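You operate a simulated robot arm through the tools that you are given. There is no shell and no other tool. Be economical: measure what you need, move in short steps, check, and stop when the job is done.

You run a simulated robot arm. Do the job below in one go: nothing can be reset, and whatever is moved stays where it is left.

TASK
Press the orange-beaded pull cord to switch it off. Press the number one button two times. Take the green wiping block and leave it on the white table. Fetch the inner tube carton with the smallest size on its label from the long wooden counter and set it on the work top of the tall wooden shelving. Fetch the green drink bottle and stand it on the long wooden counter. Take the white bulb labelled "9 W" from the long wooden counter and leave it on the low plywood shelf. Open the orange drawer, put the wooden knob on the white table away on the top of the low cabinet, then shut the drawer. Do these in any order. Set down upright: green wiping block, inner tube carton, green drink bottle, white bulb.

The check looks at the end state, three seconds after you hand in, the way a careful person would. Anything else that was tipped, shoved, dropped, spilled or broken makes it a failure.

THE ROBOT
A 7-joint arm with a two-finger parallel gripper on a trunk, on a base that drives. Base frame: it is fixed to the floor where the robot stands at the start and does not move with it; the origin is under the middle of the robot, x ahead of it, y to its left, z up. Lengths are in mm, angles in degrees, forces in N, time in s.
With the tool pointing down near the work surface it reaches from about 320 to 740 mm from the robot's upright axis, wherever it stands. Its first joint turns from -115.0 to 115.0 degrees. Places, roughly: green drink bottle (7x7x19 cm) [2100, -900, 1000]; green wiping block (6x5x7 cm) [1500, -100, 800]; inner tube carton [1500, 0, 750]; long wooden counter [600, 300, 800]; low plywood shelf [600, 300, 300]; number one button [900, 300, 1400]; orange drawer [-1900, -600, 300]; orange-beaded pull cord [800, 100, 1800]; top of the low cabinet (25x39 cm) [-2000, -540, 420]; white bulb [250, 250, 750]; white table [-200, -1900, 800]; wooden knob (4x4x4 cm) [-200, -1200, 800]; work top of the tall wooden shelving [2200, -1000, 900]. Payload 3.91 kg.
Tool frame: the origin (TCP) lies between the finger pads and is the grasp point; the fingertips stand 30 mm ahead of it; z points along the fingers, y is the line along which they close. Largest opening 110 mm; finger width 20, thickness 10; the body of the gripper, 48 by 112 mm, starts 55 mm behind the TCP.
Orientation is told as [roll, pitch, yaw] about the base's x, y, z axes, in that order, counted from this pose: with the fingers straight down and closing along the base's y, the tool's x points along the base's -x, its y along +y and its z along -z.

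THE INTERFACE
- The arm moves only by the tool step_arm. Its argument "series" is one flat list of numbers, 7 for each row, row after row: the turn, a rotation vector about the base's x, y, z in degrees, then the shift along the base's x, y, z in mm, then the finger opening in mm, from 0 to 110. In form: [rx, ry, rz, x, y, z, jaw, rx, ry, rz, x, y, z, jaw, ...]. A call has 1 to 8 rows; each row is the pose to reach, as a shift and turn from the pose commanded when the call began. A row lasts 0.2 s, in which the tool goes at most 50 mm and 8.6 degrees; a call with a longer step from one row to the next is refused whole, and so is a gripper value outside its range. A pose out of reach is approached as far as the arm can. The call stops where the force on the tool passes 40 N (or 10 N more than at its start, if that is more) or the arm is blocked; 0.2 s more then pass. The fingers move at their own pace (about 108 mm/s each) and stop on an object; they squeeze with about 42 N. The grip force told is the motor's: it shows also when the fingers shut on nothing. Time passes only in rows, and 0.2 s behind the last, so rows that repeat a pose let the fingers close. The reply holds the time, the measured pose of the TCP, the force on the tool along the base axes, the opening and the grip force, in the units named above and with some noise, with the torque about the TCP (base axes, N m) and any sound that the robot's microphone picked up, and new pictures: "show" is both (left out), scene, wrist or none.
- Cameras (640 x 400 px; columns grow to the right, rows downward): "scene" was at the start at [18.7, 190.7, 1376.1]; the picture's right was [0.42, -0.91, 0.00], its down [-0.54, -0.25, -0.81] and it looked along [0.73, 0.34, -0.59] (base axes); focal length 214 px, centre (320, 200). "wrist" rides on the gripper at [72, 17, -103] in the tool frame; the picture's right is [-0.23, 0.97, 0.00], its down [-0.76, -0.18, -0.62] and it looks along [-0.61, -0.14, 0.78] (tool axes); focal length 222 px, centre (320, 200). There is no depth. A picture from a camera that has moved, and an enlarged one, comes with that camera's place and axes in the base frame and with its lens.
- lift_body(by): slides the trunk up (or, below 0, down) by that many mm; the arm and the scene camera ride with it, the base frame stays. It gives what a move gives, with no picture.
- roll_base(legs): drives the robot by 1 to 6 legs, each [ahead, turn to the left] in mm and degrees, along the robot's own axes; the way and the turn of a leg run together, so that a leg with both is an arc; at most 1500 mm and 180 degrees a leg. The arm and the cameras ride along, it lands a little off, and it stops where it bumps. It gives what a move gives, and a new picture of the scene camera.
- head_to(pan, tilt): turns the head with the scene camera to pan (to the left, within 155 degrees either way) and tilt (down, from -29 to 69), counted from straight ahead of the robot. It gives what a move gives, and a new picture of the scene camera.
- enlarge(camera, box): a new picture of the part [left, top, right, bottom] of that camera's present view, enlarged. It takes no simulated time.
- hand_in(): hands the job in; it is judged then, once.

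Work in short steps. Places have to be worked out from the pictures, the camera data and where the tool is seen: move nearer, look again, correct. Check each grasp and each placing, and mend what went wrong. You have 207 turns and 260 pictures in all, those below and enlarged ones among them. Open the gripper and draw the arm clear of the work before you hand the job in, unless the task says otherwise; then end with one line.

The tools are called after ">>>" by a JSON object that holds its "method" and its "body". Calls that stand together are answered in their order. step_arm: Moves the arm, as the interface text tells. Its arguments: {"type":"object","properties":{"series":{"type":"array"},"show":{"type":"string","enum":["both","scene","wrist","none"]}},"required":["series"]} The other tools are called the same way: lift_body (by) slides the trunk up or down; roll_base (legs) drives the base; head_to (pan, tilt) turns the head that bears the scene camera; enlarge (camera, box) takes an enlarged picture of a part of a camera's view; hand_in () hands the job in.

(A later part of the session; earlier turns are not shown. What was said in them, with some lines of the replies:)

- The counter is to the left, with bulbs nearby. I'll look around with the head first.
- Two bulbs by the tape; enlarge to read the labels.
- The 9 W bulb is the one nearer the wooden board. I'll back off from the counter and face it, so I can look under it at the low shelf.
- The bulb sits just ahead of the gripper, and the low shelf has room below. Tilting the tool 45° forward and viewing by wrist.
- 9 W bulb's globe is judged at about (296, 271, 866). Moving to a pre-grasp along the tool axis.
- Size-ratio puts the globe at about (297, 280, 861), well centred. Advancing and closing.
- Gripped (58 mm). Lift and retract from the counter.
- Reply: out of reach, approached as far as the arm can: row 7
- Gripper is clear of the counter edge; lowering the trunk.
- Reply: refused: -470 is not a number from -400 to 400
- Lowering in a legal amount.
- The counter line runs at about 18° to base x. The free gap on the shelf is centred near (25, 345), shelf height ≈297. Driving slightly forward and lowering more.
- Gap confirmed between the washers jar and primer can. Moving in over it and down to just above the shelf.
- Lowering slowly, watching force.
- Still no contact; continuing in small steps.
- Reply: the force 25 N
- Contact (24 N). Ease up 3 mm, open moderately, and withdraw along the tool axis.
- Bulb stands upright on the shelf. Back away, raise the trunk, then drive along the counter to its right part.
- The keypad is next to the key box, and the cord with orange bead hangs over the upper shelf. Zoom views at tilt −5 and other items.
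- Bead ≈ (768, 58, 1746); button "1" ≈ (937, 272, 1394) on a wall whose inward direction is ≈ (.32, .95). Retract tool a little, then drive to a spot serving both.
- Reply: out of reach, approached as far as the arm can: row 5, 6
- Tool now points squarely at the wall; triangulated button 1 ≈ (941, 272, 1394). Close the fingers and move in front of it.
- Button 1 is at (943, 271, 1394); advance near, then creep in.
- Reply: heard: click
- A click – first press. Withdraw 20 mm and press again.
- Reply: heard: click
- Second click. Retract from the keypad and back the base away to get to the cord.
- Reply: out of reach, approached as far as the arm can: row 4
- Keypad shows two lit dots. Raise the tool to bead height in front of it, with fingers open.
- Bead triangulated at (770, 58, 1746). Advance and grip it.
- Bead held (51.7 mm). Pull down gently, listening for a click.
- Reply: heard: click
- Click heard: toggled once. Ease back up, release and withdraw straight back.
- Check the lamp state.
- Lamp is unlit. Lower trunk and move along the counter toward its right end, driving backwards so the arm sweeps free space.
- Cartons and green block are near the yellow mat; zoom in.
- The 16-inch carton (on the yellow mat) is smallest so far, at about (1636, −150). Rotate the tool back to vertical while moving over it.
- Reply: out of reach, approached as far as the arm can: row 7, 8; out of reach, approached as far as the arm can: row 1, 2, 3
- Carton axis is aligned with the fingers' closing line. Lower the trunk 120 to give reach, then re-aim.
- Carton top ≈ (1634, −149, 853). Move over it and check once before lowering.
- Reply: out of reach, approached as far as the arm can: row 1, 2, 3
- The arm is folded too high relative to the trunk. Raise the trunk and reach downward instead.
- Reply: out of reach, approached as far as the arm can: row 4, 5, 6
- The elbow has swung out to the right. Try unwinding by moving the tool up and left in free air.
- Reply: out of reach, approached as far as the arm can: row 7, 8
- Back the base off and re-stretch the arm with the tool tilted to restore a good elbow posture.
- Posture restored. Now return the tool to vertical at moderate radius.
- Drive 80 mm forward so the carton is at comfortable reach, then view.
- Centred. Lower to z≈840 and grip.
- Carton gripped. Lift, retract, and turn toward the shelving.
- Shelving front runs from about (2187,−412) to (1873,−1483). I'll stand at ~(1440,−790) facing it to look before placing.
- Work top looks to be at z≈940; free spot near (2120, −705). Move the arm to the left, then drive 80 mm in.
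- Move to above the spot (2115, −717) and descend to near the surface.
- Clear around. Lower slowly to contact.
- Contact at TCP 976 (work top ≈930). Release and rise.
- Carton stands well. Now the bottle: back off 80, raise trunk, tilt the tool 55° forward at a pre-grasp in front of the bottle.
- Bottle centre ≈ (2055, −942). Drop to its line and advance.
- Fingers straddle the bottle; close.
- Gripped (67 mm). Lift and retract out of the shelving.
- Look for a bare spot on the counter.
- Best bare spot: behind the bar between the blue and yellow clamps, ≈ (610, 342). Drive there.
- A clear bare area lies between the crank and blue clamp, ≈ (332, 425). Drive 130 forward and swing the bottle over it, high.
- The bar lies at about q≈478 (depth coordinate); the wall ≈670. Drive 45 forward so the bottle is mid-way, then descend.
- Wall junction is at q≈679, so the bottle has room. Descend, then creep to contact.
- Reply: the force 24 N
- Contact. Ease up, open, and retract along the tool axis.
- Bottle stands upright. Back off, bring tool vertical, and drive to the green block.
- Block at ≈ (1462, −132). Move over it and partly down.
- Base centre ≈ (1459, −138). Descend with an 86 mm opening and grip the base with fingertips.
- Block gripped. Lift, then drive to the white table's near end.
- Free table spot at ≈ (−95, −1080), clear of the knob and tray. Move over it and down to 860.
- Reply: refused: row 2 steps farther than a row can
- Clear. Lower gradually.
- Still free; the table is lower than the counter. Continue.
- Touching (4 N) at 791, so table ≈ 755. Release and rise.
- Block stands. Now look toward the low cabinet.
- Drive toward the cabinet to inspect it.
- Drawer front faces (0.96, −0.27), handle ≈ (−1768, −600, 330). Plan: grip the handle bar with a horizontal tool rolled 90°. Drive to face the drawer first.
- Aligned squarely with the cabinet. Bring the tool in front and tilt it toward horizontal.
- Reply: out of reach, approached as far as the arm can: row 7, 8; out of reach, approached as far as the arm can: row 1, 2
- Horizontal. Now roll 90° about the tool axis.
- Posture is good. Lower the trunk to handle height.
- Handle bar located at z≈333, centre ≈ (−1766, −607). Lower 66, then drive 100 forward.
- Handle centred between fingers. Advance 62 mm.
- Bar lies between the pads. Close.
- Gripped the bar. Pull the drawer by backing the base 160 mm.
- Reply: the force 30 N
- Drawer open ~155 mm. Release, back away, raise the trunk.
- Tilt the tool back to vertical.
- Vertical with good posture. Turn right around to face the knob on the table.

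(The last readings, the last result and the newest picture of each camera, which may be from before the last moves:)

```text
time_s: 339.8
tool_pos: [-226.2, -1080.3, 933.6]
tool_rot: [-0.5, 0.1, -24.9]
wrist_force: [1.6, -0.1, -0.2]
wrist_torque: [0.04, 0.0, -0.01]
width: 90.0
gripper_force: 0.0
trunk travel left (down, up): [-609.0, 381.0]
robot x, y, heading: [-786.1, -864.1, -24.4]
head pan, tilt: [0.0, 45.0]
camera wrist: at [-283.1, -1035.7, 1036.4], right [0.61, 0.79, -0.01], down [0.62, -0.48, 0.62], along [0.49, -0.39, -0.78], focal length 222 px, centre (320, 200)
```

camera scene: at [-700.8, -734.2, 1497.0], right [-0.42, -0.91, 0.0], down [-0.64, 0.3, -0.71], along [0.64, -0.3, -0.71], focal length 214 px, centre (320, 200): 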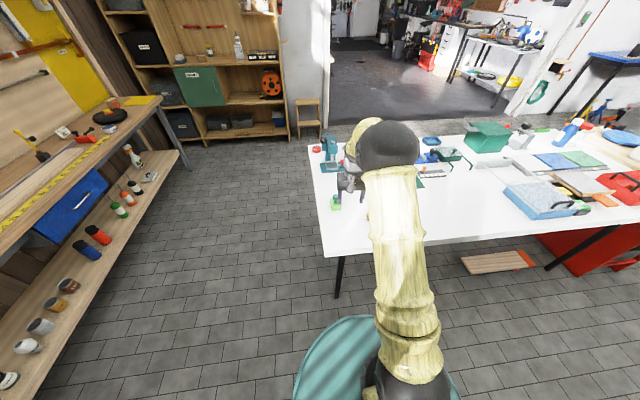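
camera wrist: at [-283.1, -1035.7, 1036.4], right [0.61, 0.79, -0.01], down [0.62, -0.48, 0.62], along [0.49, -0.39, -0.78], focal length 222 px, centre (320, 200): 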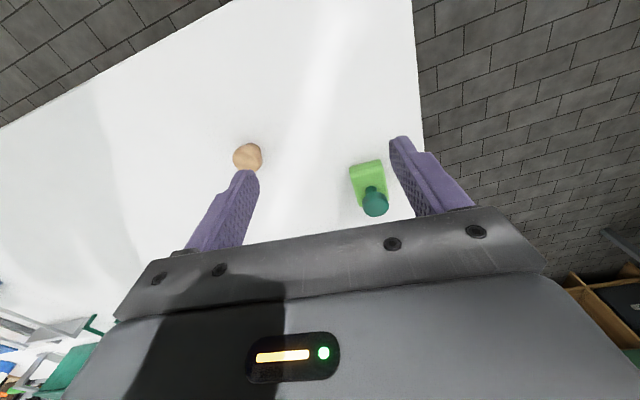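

Knob at ≈ (−234, −1198). Move over it and partly down.

>>> {"method": "step_arm", "body": {"series": [0, 0, 0, -3, -40, 0, 80, 0, 0, 0, -6, -80, -20, 80, 0, 0, 0, -8, -118, -45, 80, 0, 0, 0, -8, -118, -83, 80], "show": "wrist"}}

```text
time_s: 340.8
tool_pos: [-233.0, -1203.3, 850.5]
tool_rot: [-0.4, 0.2, -24.9]
wrist_force: [-1.1, -0.4, 0.3]
wrist_torque: [0.02, 0.0, 0.04]
width: 80.1
gripper_force: 0.1
trunk travel left (down, up): [-609.0, 381.0]
robot x, y, heading: [-785.2, -864.0, -24.9]
head pan, tilt: [0.0, 45.0]
camera wrist: at [-291.0, -1157.9, 953.2], right [0.61, 0.79, -0.01], down [0.62, -0.48, 0.62], along [0.49, -0.39, -0.78], focal length 222 px, centre (320, 200)
```

wrist: 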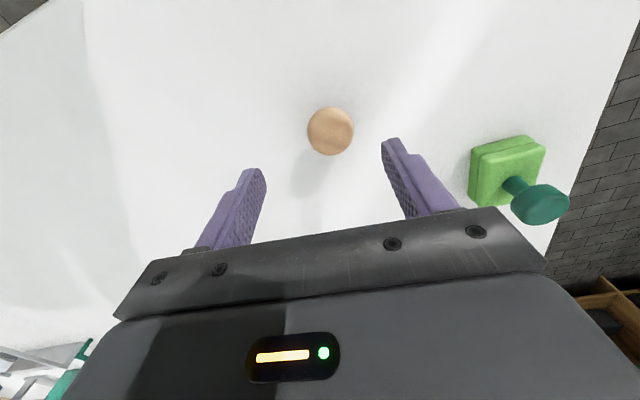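

Knob centre (−233, −1195). Lower and grip.

>>> {"method": "step_arm", "body": {"series": [0, 0, 0, 0, 7, -30, 80, 0, 0, 0, 0, 7, -60, 80, 0, 0, 0, 0, 7, -60, 50, 0, 0, 0, 0, 7, -60, 25, 0, 0, 0, 0, 7, -60, 25], "show": "wrist"}}

```text
time_s: 342.0
tool_pos: [-235.5, -1192.0, 792.1]
tool_rot: [-0.5, 0.2, -24.9]
wrist_force: [-0.3, 0.7, 0.5]
wrist_torque: [0.03, -0.01, 0.0]
width: 34.0
gripper_force: 41.9
trunk travel left (down, up): [-609.0, 381.0]
robot x, y, heading: [-783.8, -868.7, -25.0]
head pan, tilt: [0.0, 45.0]
camera wrist: at [-293.5, -1147.5, 894.2], right [0.62, 0.79, -0.01], down [0.62, -0.48, 0.62], along [0.49, -0.39, -0.78], focal length 222 px, centre (320, 200)
```

wrist: 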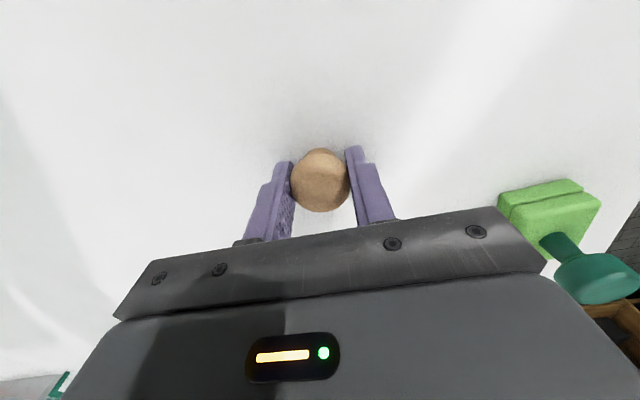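

Knob gripped. Lift and turn back toward the cabinet.

>>> {"method": "step_arm", "body": {"series": [0, 0, 0, 0, 0, 45, 25, 0, 0, 0, 0, 0, 90, 25, 0, 0, 0, 0, 0, 140, 25], "show": "none"}}

>>> {"method": "roll_base", "body": {"legs": [[0, 175], [0, 12.6], [350, 0]]}}

```text
time_s: 342.8
tool_pos: [-233.2, -1189.7, 932.2]
tool_rot: [-0.4, 0.1, -25.0]
wrist_force: [0.6, -0.4, -0.2]
wrist_torque: [-0.01, 0.02, 0.0]
width: 33.9
gripper_force: 42.1
trunk travel left (down, up): [-609.0, 381.0]
robot x, y, heading: [-780.6, -865.1, -25.0]
head pan, tilt: [0.0, 45.0]
```

```text
time_s: 357.2
tool_pos: [-1741.4, -564.2, 932.2]
tool_rot: [-0.4, 0.2, 166.3]
wrist_force: [0.7, -0.3, 0.3]
wrist_torque: [-0.05, -0.04, 0.0]
width: 33.8
gripper_force: 42.1
trunk travel left (down, up): [-609.0, 381.0]
robot x, y, heading: [-1141.4, -781.5, 166.8]
head pan, tilt: [0.0, 45.0]
camera scene: at [-1196.6, -922.1, 1497.0], right [0.23, 0.97, 0.0], down [0.69, -0.16, -0.71], along [-0.69, 0.16, -0.71], focal length 214 px, centre (320, 200)
```

scene: 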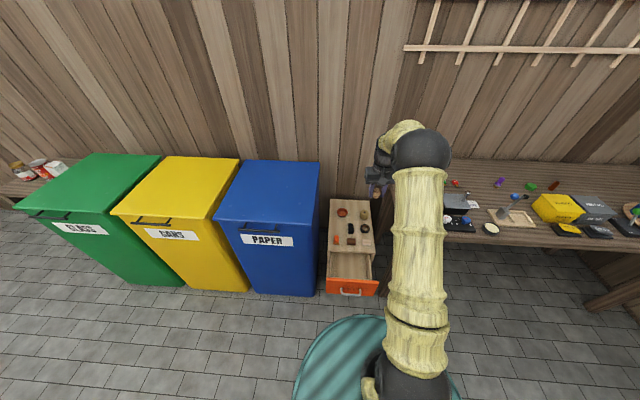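

>>> {"method": "enlarge", "body": {"camera": "scene", "box": [305, 190, 401, 300]}}

```text
3.64 times, centred on (353, 245) of scene
camera zoom: at [-1196.6, -922.1, 1497.0], right [0.23, 0.97, 0.0], down [0.69, -0.16, -0.71], along [-0.69, 0.16, -0.71], focal length 780 px, centre (200, 36)
```

zoom: 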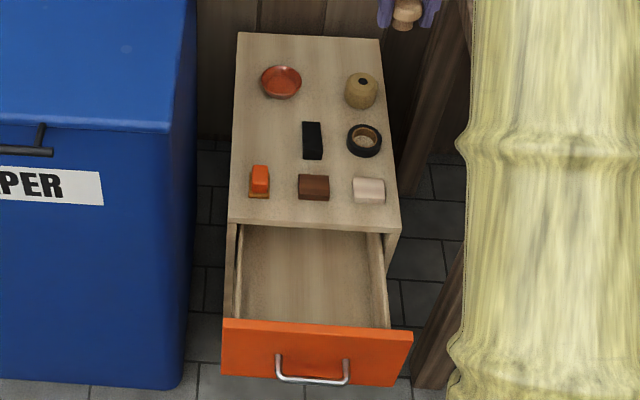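

Spot ≈ (−1977, −628) is free. Drive 130 mm closer and put the tool over the spot, still high.

>>> {"method": "roll_base", "body": {"legs": [[130, 0]]}}

>>> {"method": "step_arm", "body": {"series": [0, 0, 0, -28, -22, -5, 25, 0, 0, 0, -55, -45, -10, 25, 0, 0, 0, -82, -68, -15, 25, 0, 0, 0, -108, -92, -20, 25]}}

```text
time_s: 358.6
tool_pos: [-1869.7, -531.1, 931.0]
tool_rot: [-0.4, 0.2, 165.9]
wrist_force: [0.2, 0.2, 0.2]
wrist_torque: [-0.02, 0.0, -0.01]
width: 33.4
gripper_force: 42.1
trunk travel left (down, up): [-609.0, 381.0]
robot x, y, heading: [-1268.0, -751.0, 166.3]
head pan, tilt: [0.0, 45.0]
camera scene: at [-1326.7, -890.7, 1496.9], right [0.24, 0.97, 0.0], down [0.69, -0.17, -0.71], along [-0.69, 0.17, -0.71], focal length 214 px, centre (320, 200)
```

scene: 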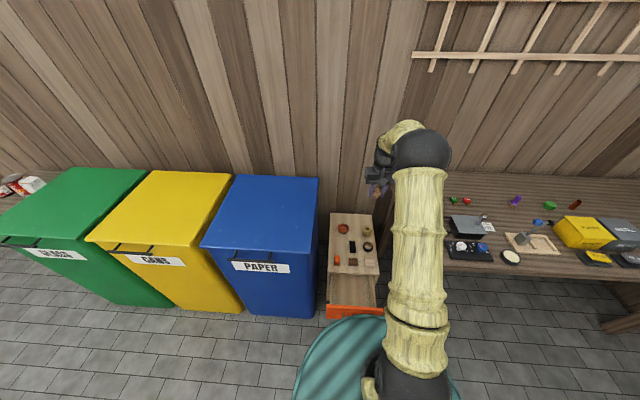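

```text
time_s: 359.6
tool_pos: [-1978.7, -624.0, 913.6]
tool_rot: [-0.5, 0.3, 166.0]
wrist_force: [-0.6, -0.1, -0.9]
wrist_torque: [0.05, 0.0, 0.0]
width: 33.9
gripper_force: 42.1
trunk travel left (down, up): [-609.0, 381.0]
robot x, y, heading: [-1268.2, -747.1, 166.3]
head pan, tilt: [0.0, 45.0]
camera scene: at [-1326.5, -891.2, 1496.9], right [0.24, 0.97, 0.0], down [0.69, -0.17, -0.71], along [-0.69, 0.17, -0.71], focal length 214 px, centre (320, 200)
camera wrist: at [-1911.9, -660.1, 1016.0], right [-0.46, -0.89, -0.01], down [-0.7, 0.35, 0.62], along [-0.55, 0.29, -0.78], focal length 222 px, centre (320, 200)
```

scene: 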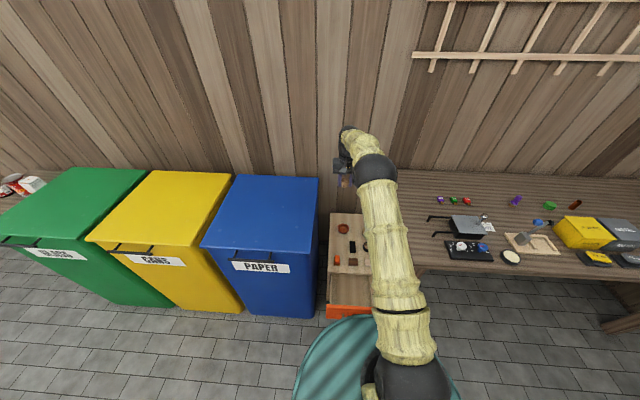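
wrist: 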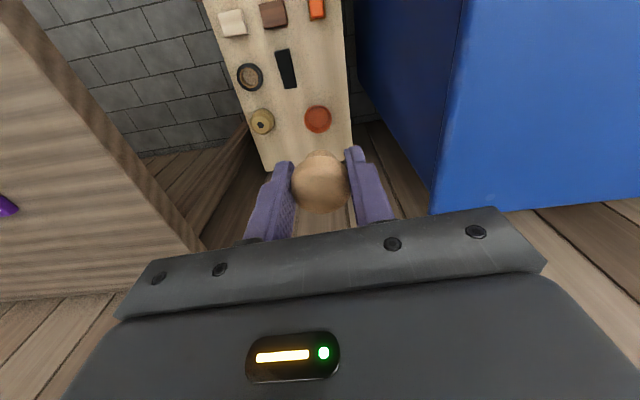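

Spot confirmed directly below, bin wall ≥45 mm clear. Lower the trunk 380 and look.

>>> {"method": "lift_body", "body": {"by": -380}}

>>> {"method": "step_arm", "body": {"series": [0, 0, 0, 0, 0, 0, 25]}}

```text
time_s: 363.3
tool_pos: [-1977.4, -623.1, 533.5]
tool_rot: [-0.5, 0.2, 166.0]
wrist_force: [0.2, 0.4, 0.0]
wrist_torque: [-0.03, -0.02, 0.02]
width: 33.7
gripper_force: 41.7
trunk travel left (down, up): [-229.0, 761.0]
robot x, y, heading: [-1268.6, -746.2, 166.6]
head pan, tilt: [0.0, 45.0]
```

```text
time_s: 363.7
tool_pos: [-1977.3, -624.6, 532.8]
tool_rot: [-0.6, 0.1, 166.0]
wrist_force: [0.0, 0.4, -0.9]
wrist_torque: [0.0, 0.01, 0.0]
width: 33.6
gripper_force: 42.2
trunk travel left (down, up): [-229.0, 761.0]
robot x, y, heading: [-1267.2, -747.8, 166.5]
head pan, tilt: [0.0, 45.0]
camera scene: at [-1325.8, -890.9, 1117.0], right [0.24, 0.97, 0.0], down [0.69, -0.17, -0.71], along [-0.69, 0.17, -0.71], focal length 214 px, centre (320, 200)
camera wrist: at [-1911.2, -659.5, 636.3], right [-0.46, -0.89, -0.01], down [-0.7, 0.35, 0.62], along [-0.55, 0.29, -0.78], focal length 222 px, centre (320, 200)
```

scene: 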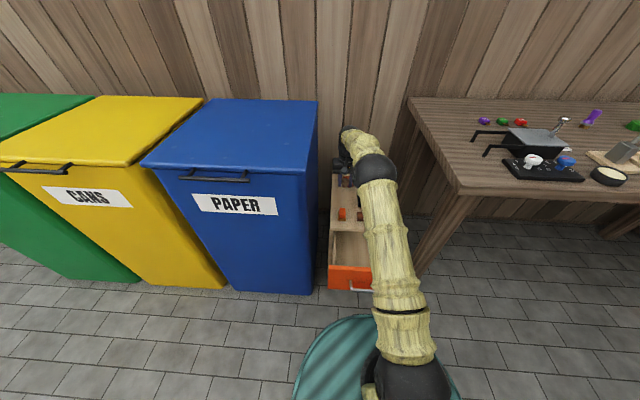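
wrist: 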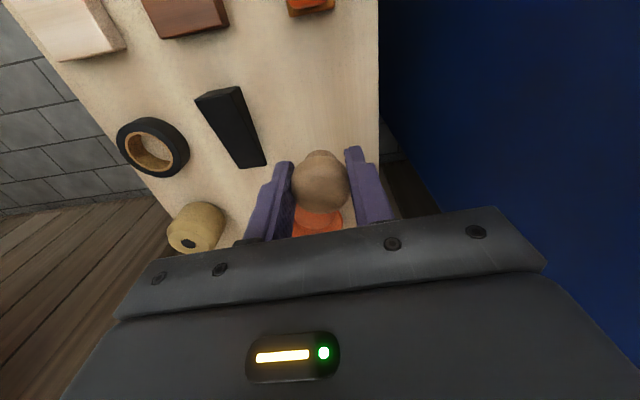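

Landing point is clear of the black block, bowl and edge. Lower gradually.

>>> {"method": "step_arm", "body": {"series": [0, 0, 0, 0, 0, -25, 25, 0, 0, 0, 0, 0, -50, 25, 0, 0, 0, 0, 0, -56, 25], "show": "none"}}

>>> {"method": "step_arm", "body": {"series": [0, 0, 0, 0, 0, -4, 25, 0, 0, 0, 0, 0, -8, 25, 0, 0, 0, 0, 0, -12, 25], "show": "wrist"}}

```text
time_s: 364.5
tool_pos: [-1976.6, -623.9, 477.5]
tool_rot: [-0.6, 0.2, 166.1]
wrist_force: [0.0, 0.1, -0.4]
wrist_torque: [0.02, 0.01, 0.02]
width: 33.9
gripper_force: 42.5
trunk travel left (down, up): [-229.0, 761.0]
robot x, y, heading: [-1272.0, -748.9, 166.5]
head pan, tilt: [0.0, 45.0]
```

```text
time_s: 365.3
tool_pos: [-1976.9, -623.9, 465.6]
tool_rot: [-0.5, 0.2, 166.0]
wrist_force: [0.2, 0.8, -0.1]
wrist_torque: [-0.03, 0.05, -0.02]
width: 33.5
gripper_force: 41.9
trunk travel left (down, up): [-229.0, 761.0]
robot x, y, heading: [-1270.1, -747.1, 166.6]
head pan, tilt: [0.0, 45.0]
camera wrist: at [-1910.7, -659.4, 568.5], right [-0.46, -0.89, -0.01], down [-0.7, 0.35, 0.62], along [-0.55, 0.29, -0.78], focal length 222 px, centre (320, 200)
```

wrist: 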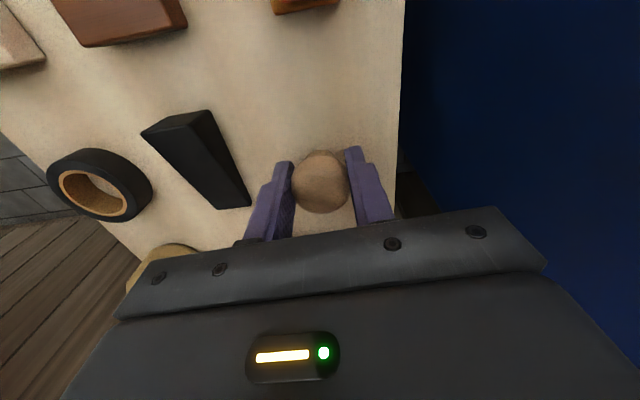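

>>> {"method": "step_arm", "body": {"series": [0, 0, 0, 0, 0, -4, 25, 0, 0, 0, 0, 0, -8, 25, 0, 0, 0, 0, 0, -12, 25], "show": "none"}}

```text
time_s: 366.1
tool_pos: [-1977.0, -622.6, 454.5]
tool_rot: [-0.4, 0.2, 166.0]
wrist_force: [0.3, -0.5, 0.4]
wrist_torque: [0.01, -0.02, -0.01]
width: 33.7
gripper_force: 41.7
trunk travel left (down, up): [-229.0, 761.0]
robot x, y, heading: [-1267.5, -749.6, 166.2]
head pan, tilt: [0.0, 45.0]
```

>>> {"method": "step_arm", "body": {"series": [0, 0, 0, 0, 0, -4, 25, 0, 0, 0, 0, 0, -8, 25], "show": "none"}}

>>> {"method": "step_arm", "body": {"series": [0, 0, 0, 0, 0, -3, 25, 0, 0, 0, 0, 0, -6, 25], "show": "wrist"}}

```text
time_s: 366.7
tool_pos: [-1977.9, -623.3, 451.8]
tool_rot: [-0.3, -0.3, 166.0]
wrist_force: [5.8, 0.4, 25.1]
wrist_torque: [-0.03, -0.1, -0.02]
width: 33.6
gripper_force: 41.4
trunk travel left (down, up): [-229.0, 761.0]
robot x, y, heading: [-1270.6, -749.0, 166.3]
head pan, tilt: [0.0, 45.0]
```

```text
time_s: 367.1
tool_pos: [-1978.9, -623.2, 451.6]
tool_rot: [-0.4, -0.6, 165.9]
wrist_force: [2.6, -0.6, 16.5]
wrist_torque: [-0.04, -0.07, 0.0]
width: 33.2
gripper_force: 41.9
trunk travel left (down, up): [-229.0, 761.0]
robot x, y, heading: [-1266.6, -744.9, 166.5]
head pan, tilt: [0.0, 45.0]
stopped in row 2: the force on the tool passed its limit at 42 N (the readings are from after the stop); the commanded pose is now the measured one
camera wrist: at [-1912.0, -659.2, 552.9], right [-0.46, -0.89, -0.01], down [-0.69, 0.35, 0.63], along [-0.56, 0.29, -0.78], focal length 222 px, centre (320, 200)
```

wrist: 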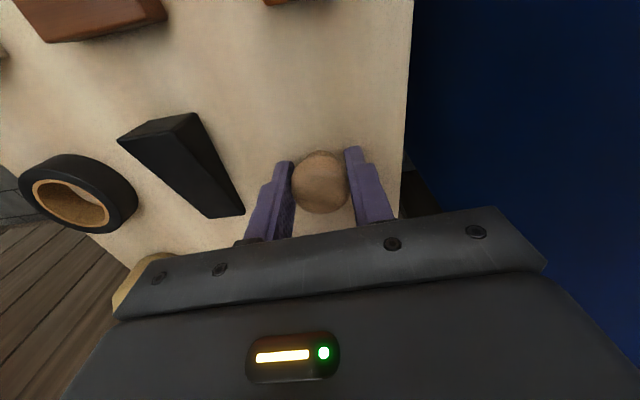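

Knob is on the surface. Ease up 1 mm, open slightly and rise.

>>> {"method": "step_arm", "body": {"series": [0, 0, 0, 0, 0, 1, 25, 0, 0, 0, 0, 0, 1, 42, 0, 0, 0, 0, 0, 1, 52, 0, 0, 0, 0, 0, 1, 52, 0, 0, 0, 0, 0, 35, 52, 0, 0, 0, 0, 0, 80, 52, 0, 0, 0, 0, 0, 120, 52], "show": "wrist"}}

```text
time_s: 368.7
tool_pos: [-1978.7, -624.2, 568.6]
tool_rot: [-0.4, -0.2, 166.0]
wrist_force: [0.5, -0.4, -0.5]
wrist_torque: [0.0, 0.02, -0.03]
width: 52.1
gripper_force: 0.1
trunk travel left (down, up): [-229.0, 761.0]
robot x, y, heading: [-1267.1, -749.0, 166.3]
head pan, tilt: [0.0, 45.0]
camera wrist: at [-1911.2, -660.3, 671.3], right [-0.46, -0.89, -0.01], down [-0.7, 0.35, 0.63], along [-0.56, 0.29, -0.78], focal length 222 px, centre (320, 200)
```

wrist: 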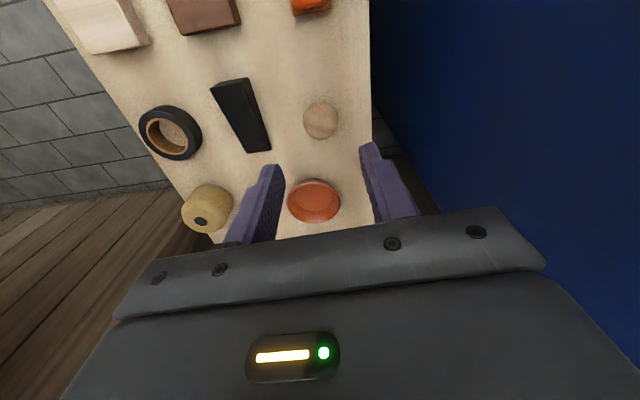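

Knob placed. Now close: raise, back off, and position closed fingers vertically in front of the handle.

>>> {"method": "lift_body", "body": {"by": 200}}

>>> {"method": "roll_base", "body": {"legs": [[-255, 0]]}}

>>> {"method": "step_arm", "body": {"series": [0, 0, 0, 47, 3, 0, 0, 0, 0, 0, 94, 7, 0, 0, 0, 0, 0, 141, 10, 0, 0, 0, 0, 0, 187, 14, 0, 0]}}

```text
time_s: 370.9
tool_pos: [-1978.2, -624.4, 768.7]
tool_rot: [-0.4, -0.2, 166.0]
wrist_force: [-0.5, 0.0, 0.1]
wrist_torque: [-0.03, 0.04, -0.01]
width: 52.0
gripper_force: 0.1
trunk travel left (down, up): [-429.0, 561.0]
robot x, y, heading: [-1266.7, -748.8, 166.3]
head pan, tilt: [0.0, 45.0]
```

```text
time_s: 372.9
tool_pos: [-1733.8, -686.7, 769.1]
tool_rot: [-0.4, -0.2, 166.4]
wrist_force: [0.2, -0.1, -0.3]
wrist_torque: [0.02, 0.01, 0.01]
width: 52.1
gripper_force: 0.0
trunk travel left (down, up): [-429.0, 561.0]
robot x, y, heading: [-1022.6, -810.8, 166.9]
head pan, tilt: [0.0, 45.0]
camera scene: at [-1079.3, -950.1, 1317.0], right [0.23, 0.97, 0.0], down [0.69, -0.16, -0.71], along [-0.69, 0.16, -0.71], focal length 214 px, centre (320, 200)
```

scene: 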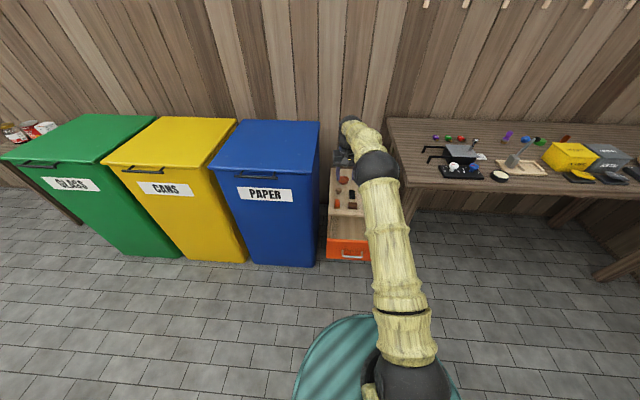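

```text
time_s: 373.9
tool_pos: [-1542.5, -674.3, 766.7]
tool_rot: [-0.6, -0.3, 166.4]
wrist_force: [-1.0, 0.2, -0.2]
wrist_torque: [0.01, -0.02, 0.01]
width: 0.0
gripper_force: 38.0
trunk travel left (down, up): [-429.0, 561.0]
robot x, y, heading: [-1019.3, -809.4, 166.7]
head pan, tilt: [0.0, 45.0]
camera scene: at [-1079.2, -950.2, 1317.0], right [0.23, 0.97, 0.0], down [0.69, -0.16, -0.71], along [-0.69, 0.16, -0.71], focal length 214 px, centre (320, 200)
camera wrist: at [-1475.3, -709.6, 868.8], right [-0.45, -0.89, -0.01], down [-0.7, 0.35, 0.63], along [-0.56, 0.29, -0.78], focal length 222 px, centre (320, 200)
```

scene: 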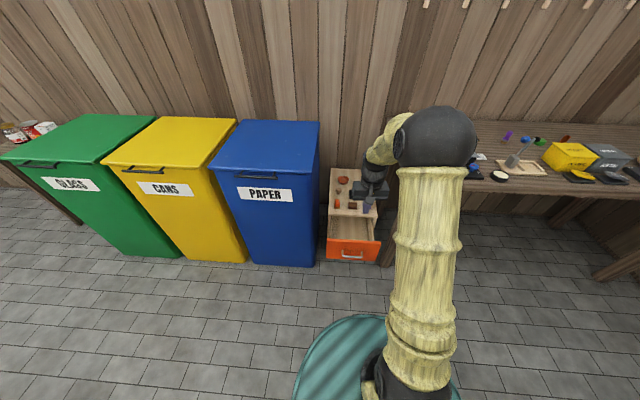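
wrist: 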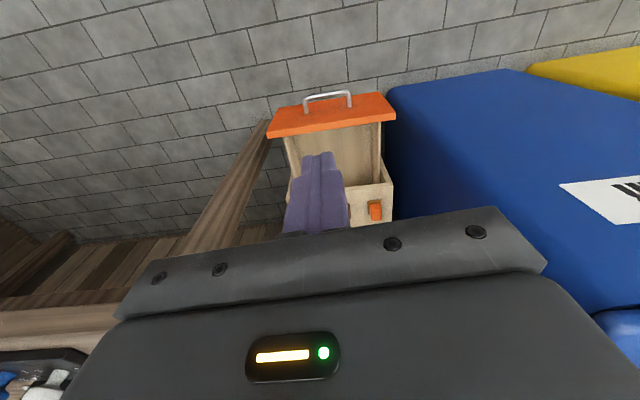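

Handle seen at ≈ (−1600, −662), 59 mm ahead of the tool line. Lower the trunk.

>>> {"method": "lift_body", "body": {"by": -400}}

>>> {"method": "step_arm", "body": {"series": [0, 0, 0, 0, 0, -8, 0]}}

```text
time_s: 377.8
tool_pos: [-1541.8, -674.4, 366.2]
tool_rot: [-0.4, -0.1, 166.4]
wrist_force: [0.3, 0.7, -0.8]
wrist_torque: [-0.02, -0.04, -0.03]
width: 0.0
gripper_force: 37.6
trunk travel left (down, up): [-29.0, 961.0]
robot x, y, heading: [-1020.3, -808.0, 166.8]
head pan, tilt: [0.0, 45.0]
```

```text
time_s: 378.2
tool_pos: [-1543.6, -673.7, 357.5]
tool_rot: [-0.4, -0.1, 166.4]
wrist_force: [0.0, -0.2, -0.6]
wrist_torque: [0.03, 0.02, -0.03]
width: 0.0
gripper_force: 37.6
trunk travel left (down, up): [-29.0, 961.0]
robot x, y, heading: [-1025.4, -807.1, 166.5]
head pan, tilt: [0.0, 45.0]
camera scene: at [-1079.1, -950.2, 917.0], right [0.23, 0.97, 0.0], down [0.69, -0.16, -0.71], along [-0.69, 0.16, -0.71], focal length 214 px, centre (320, 200)
camera wrist: at [-1475.6, -709.7, 460.9], right [-0.45, -0.89, -0.01], down [-0.7, 0.35, 0.63], along [-0.56, 0.29, -0.78], focal length 222 px, centre (320, 200)
```

scene: 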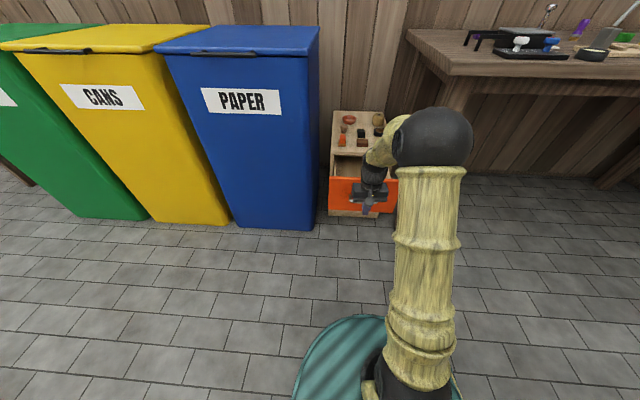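
wrist: 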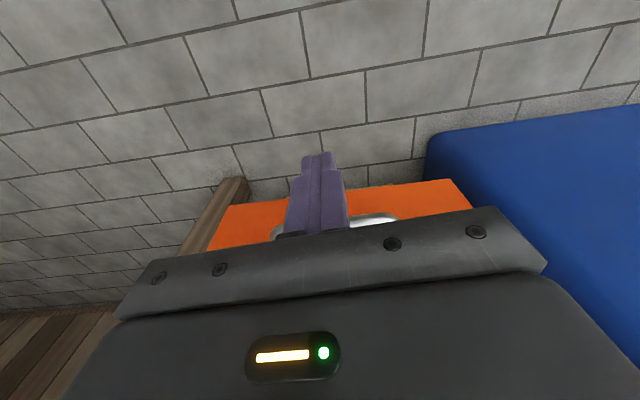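

Push the drawer along its axis slowly.

>>> {"method": "step_arm", "body": {"series": [0, 0, 0, -18, 5.6, 0, 0, 0, 0, 0, -36, 11.2, 0, 0, 0, 0, 0, -54, 16.8, 0, 0, 0, 0, 0, -72, 22.4, 0, 0, 0, 0, 0, -90, 28, 0, 0, 0, 0, 0, -108, 33.6, 0, 0, 0, 0, 0, -126, 39.2, 0, 0, 0, 0, 0, -144, 45, 0, 0], "show": "wrist"}}

```text
time_s: 380.0
tool_pos: [-1686.1, -629.5, 358.2]
tool_rot: [-0.4, -0.2, 166.4]
wrist_force: [-0.3, -0.3, -1.0]
wrist_torque: [0.0, -0.01, 0.0]
width: 0.3
gripper_force: 37.6
trunk travel left (down, up): [-29.0, 961.0]
robot x, y, heading: [-1023.7, -808.8, 166.7]
head pan, tilt: [0.0, 45.0]
camera wrist: at [-1619.3, -665.6, 460.6], right [-0.45, -0.89, -0.01], down [-0.7, 0.35, 0.63], along [-0.56, 0.29, -0.78], focal length 222 px, centre (320, 200)
```

wrist: 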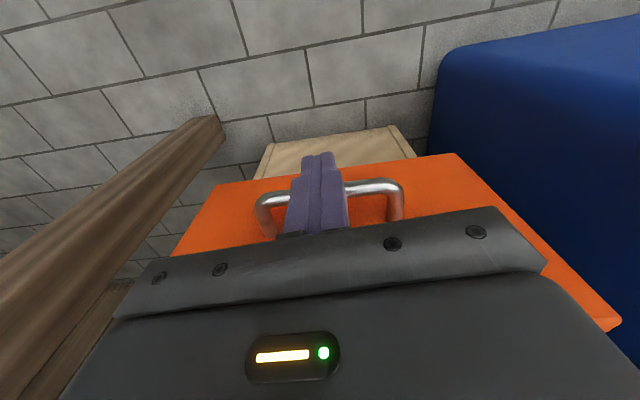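

Drawer is following. Continue the last ~60 mm.

>>> {"method": "step_arm", "body": {"series": [0, 0, 0, -13, 4, 0, 0, 0, 0, 0, -25, 8, 0, 0, 0, 0, 0, -36, 11.3, 0, 0, 0, 0, 0, -45, 14, 0, 0, 0, 0, 0, -53, 16.6, 0, 0, 0, 0, 0, -60, 18.8, 0, 0, 0, 0, 0, -66, 20.7, 0, 0]}}

```text
time_s: 381.2
tool_pos: [-1733.6, -615.0, 358.7]
tool_rot: [-0.4, 0.9, 166.4]
wrist_force: [6.3, -1.9, 2.0]
wrist_torque: [0.01, -0.15, 0.0]
width: 0.2
gripper_force: 37.4
trunk travel left (down, up): [-29.0, 961.0]
robot x, y, heading: [-1022.0, -810.6, 166.7]
head pan, tilt: [0.0, 45.0]
stopped in row 5: the force on the tool passed its limit at 50 N (the readings are from after the stop); the commanded pose is now the measured one
camera scene: at [-1078.3, -950.4, 917.0], right [0.23, 0.97, 0.0], down [0.69, -0.16, -0.71], along [-0.69, 0.16, -0.71], focal length 214 px, centre (320, 200)
camera wrist: at [-1668.8, -648.8, 461.6], right [-0.45, -0.89, -0.01], down [-0.71, 0.35, 0.61], along [-0.54, 0.28, -0.79], focal length 222 px, centre (320, 200)
```

scene: 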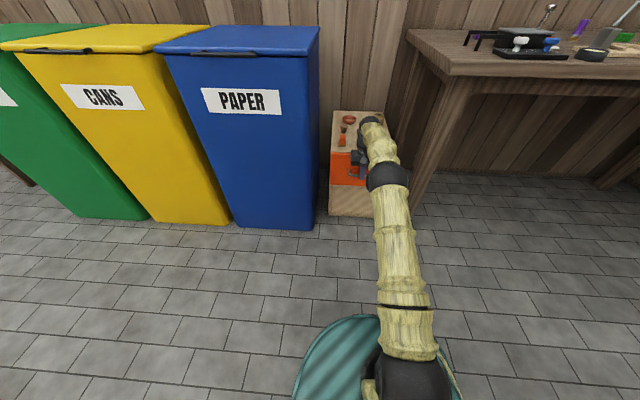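
wrist: 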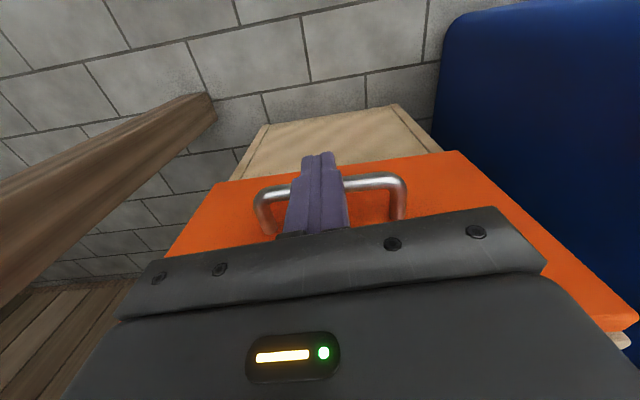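

Stopped at a force limit; try one more gentle push to be sure it is fully shut.

>>> {"method": "step_arm", "body": {"series": [0, 0, 0, -4, 1.3, 0, 0, 0, 0, 0, -8, 2.5, 0, 0, 0, 0, 0, -12, 3.8, 0, 0], "show": "none"}}

>>> {"method": "step_arm", "body": {"series": [0, 0, 0, 25, -8, 0, 0, 0, 0, 0, 60, -18, 0, 0, 0, 0, 0, 105, -32, 0, 0], "show": "wrist"}}

>>> {"method": "roll_base", "body": {"legs": [[-300, 0]]}}

>>> {"method": "lift_body", "body": {"by": 400}}

>>> {"method": "head_to", "body": {"pan": 12, "tilt": 40}}

```text
time_s: 381.6
tool_pos: [-1733.8, -613.4, 356.4]
tool_rot: [-0.4, 1.8, 166.2]
wrist_force: [7.5, -2.1, 3.4]
wrist_torque: [0.04, -0.16, -0.01]
width: 0.1
gripper_force: 37.5
trunk travel left (down, up): [-29.0, 961.0]
robot x, y, heading: [-1021.3, -811.0, 166.7]
head pan, tilt: [0.0, 45.0]
stopped in row 2: the force on the tool passed its limit at 48 N (the readings are from after the stop); the commanded pose is now the measured one
```

```text
time_s: 382.4
tool_pos: [-1629.3, -643.8, 352.5]
tool_rot: [-0.4, 1.7, 166.3]
wrist_force: [0.5, -0.3, 0.1]
wrist_torque: [0.0, 0.0, 0.0]
width: 0.0
gripper_force: 37.2
trunk travel left (down, up): [-29.0, 961.0]
robot x, y, heading: [-1022.2, -806.5, 166.8]
head pan, tilt: [0.0, 45.0]
camera wrist: at [-1565.5, -679.5, 458.2], right [-0.45, -0.89, -0.01], down [-0.72, 0.35, 0.6], along [-0.53, 0.28, -0.8], focal length 222 px, centre (320, 200)
```

wrist: 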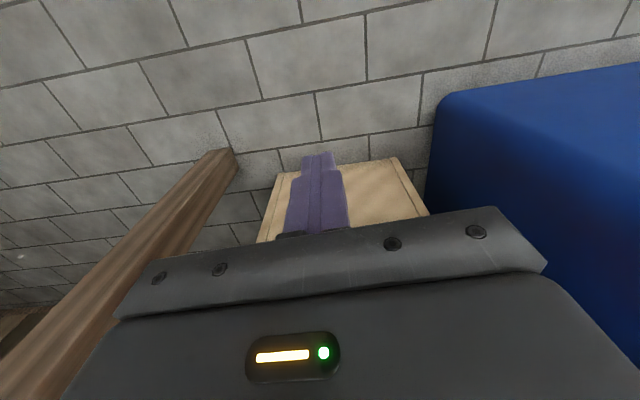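

```text
time_s: 384.7
tool_pos: [-1329.8, -712.4, 353.7]
tool_rot: [-0.4, 1.7, 166.1]
wrist_force: [0.1, 0.8, 0.4]
wrist_torque: [0.02, 0.01, -0.01]
width: 0.2
gripper_force: 37.7
trunk travel left (down, up): [-29.0, 961.0]
robot x, y, heading: [-720.5, -880.2, 166.4]
head pan, tilt: [0.0, 45.0]
camera scene: at [-780.6, -1021.2, 917.0], right [0.23, 0.97, 0.0], down [0.69, -0.17, -0.71], along [-0.69, 0.17, -0.71], focal length 214 px, centre (320, 200)
```

scene: 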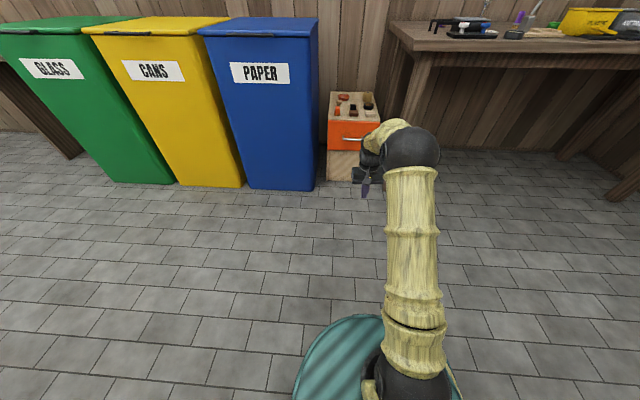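

```text
time_s: 388.6
tool_pos: [-1328.9, -713.8, 753.7]
tool_rot: [-0.4, 1.6, 166.2]
wrist_force: [0.0, 0.5, 0.1]
wrist_torque: [0.03, 0.01, 0.01]
width: 0.0
gripper_force: 37.8
trunk travel left (down, up): [-429.0, 561.0]
robot x, y, heading: [-723.0, -880.3, 166.5]
head pan, tilt: [0.0, 45.0]
```

```text
time_s: 389.3
tool_pos: [-1330.1, -713.5, 753.7]
tool_rot: [-0.3, 1.7, 166.1]
wrist_force: [-0.1, 0.7, -0.6]
wrist_torque: [0.0, 0.0, 0.0]
width: 0.0
gripper_force: 38.4
trunk travel left (down, up): [-429.0, 561.0]
robot x, y, heading: [-724.5, -876.8, 166.2]
head pan, tilt: [12.0, 40.0]
camera scene: at [-786.6, -1037.9, 1324.2], right [0.03, 1.0, 0.0], down [0.64, -0.02, -0.77], along [-0.77, 0.02, -0.64], focal length 214 px, centre (320, 200)
```

scene: 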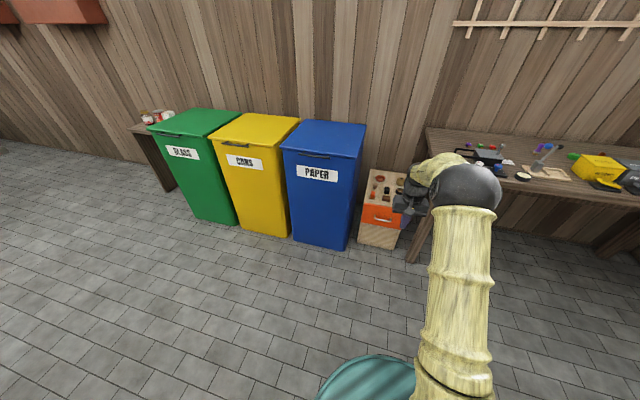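

>>> {"method": "enlarge", "body": {"camera": "scene", "box": [345, 160, 425, 260]}}

```text
4.00 times, centred on (385, 210) of scene
camera zoom: at [-786.6, -1037.9, 1324.2], right [0.03, 1.0, 0.0], down [0.64, -0.02, -0.77], along [-0.77, 0.02, -0.64], focal length 858 px, centre (60, 160)
```

zoom: 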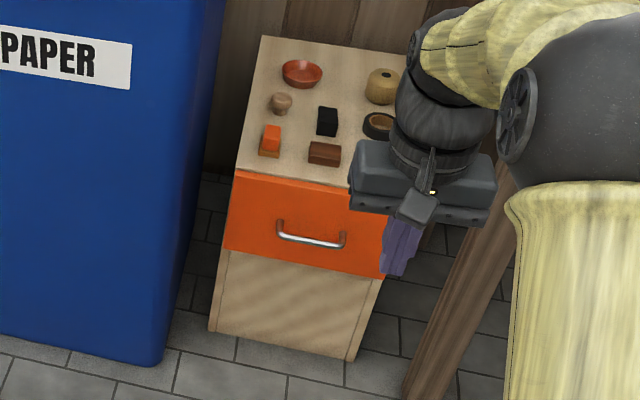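

Drawer is shut and the knob rests on top with the other items undisturbed. Open the gripper; the arm is clear of everything.

>>> {"method": "step_arm", "body": {"series": [0, 0, 0, 0, 0, 0, 60, 0, 0, 0, 0, 0, 20, 100, 0, 0, 0, 0, 0, 20, 100], "show": "none"}}

>>> {"method": "head_to", "body": {"pan": -140, "tilt": 20}}

```text
time_s: 390.1
tool_pos: [-1330.4, -713.3, 774.5]
tool_rot: [-0.4, 1.7, 166.1]
wrist_force: [0.0, -0.1, -0.1]
wrist_torque: [0.0, 0.0, 0.0]
width: 99.9
gripper_force: 0.0
trunk travel left (down, up): [-429.0, 561.0]
robot x, y, heading: [-719.6, -876.6, 166.4]
head pan, tilt: [12.0, 40.0]
```

```text
time_s: 392.5
tool_pos: [-1329.9, -713.3, 774.1]
tool_rot: [-0.5, 1.7, 166.1]
wrist_force: [-0.2, 0.4, 0.1]
wrist_torque: [0.02, 0.01, -0.03]
width: 100.0
gripper_force: 0.1
trunk travel left (down, up): [-429.0, 561.0]
robot x, y, heading: [-725.3, -879.5, 166.4]
head pan, tilt: [-140.0, 20.0]
camera scene: at [-618.3, -998.6, 1355.7], right [0.45, -0.89, 0.0], down [-0.31, -0.15, -0.94], along [0.84, 0.42, -0.34], focal length 214 px, centre (320, 200)
```

scene: 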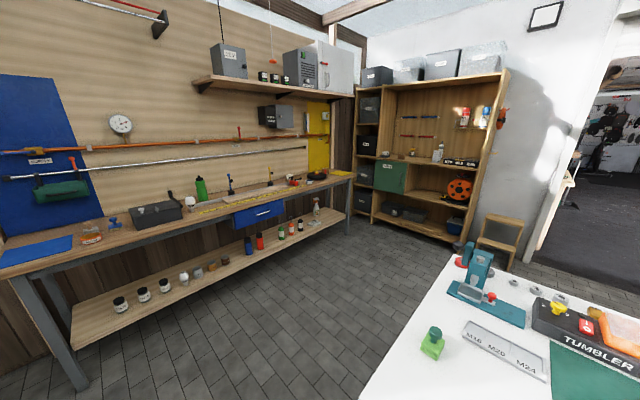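

Bottle, bulb, carton and block all stand in place. Handing in.

>>> {"method": "hand_in", "body": {}}

```text
The job is handed in.
```

The job is handed in: every item on the list was done, and the last pictures showed the bulb, bottle, block and knob standing where they should be and the drawer shut. The 16-inch carton was checked standing right after I set it down. I judged the cord off from one click and the lamp looking unlit, and the two button presses from two clicks and the lit keypad dots.
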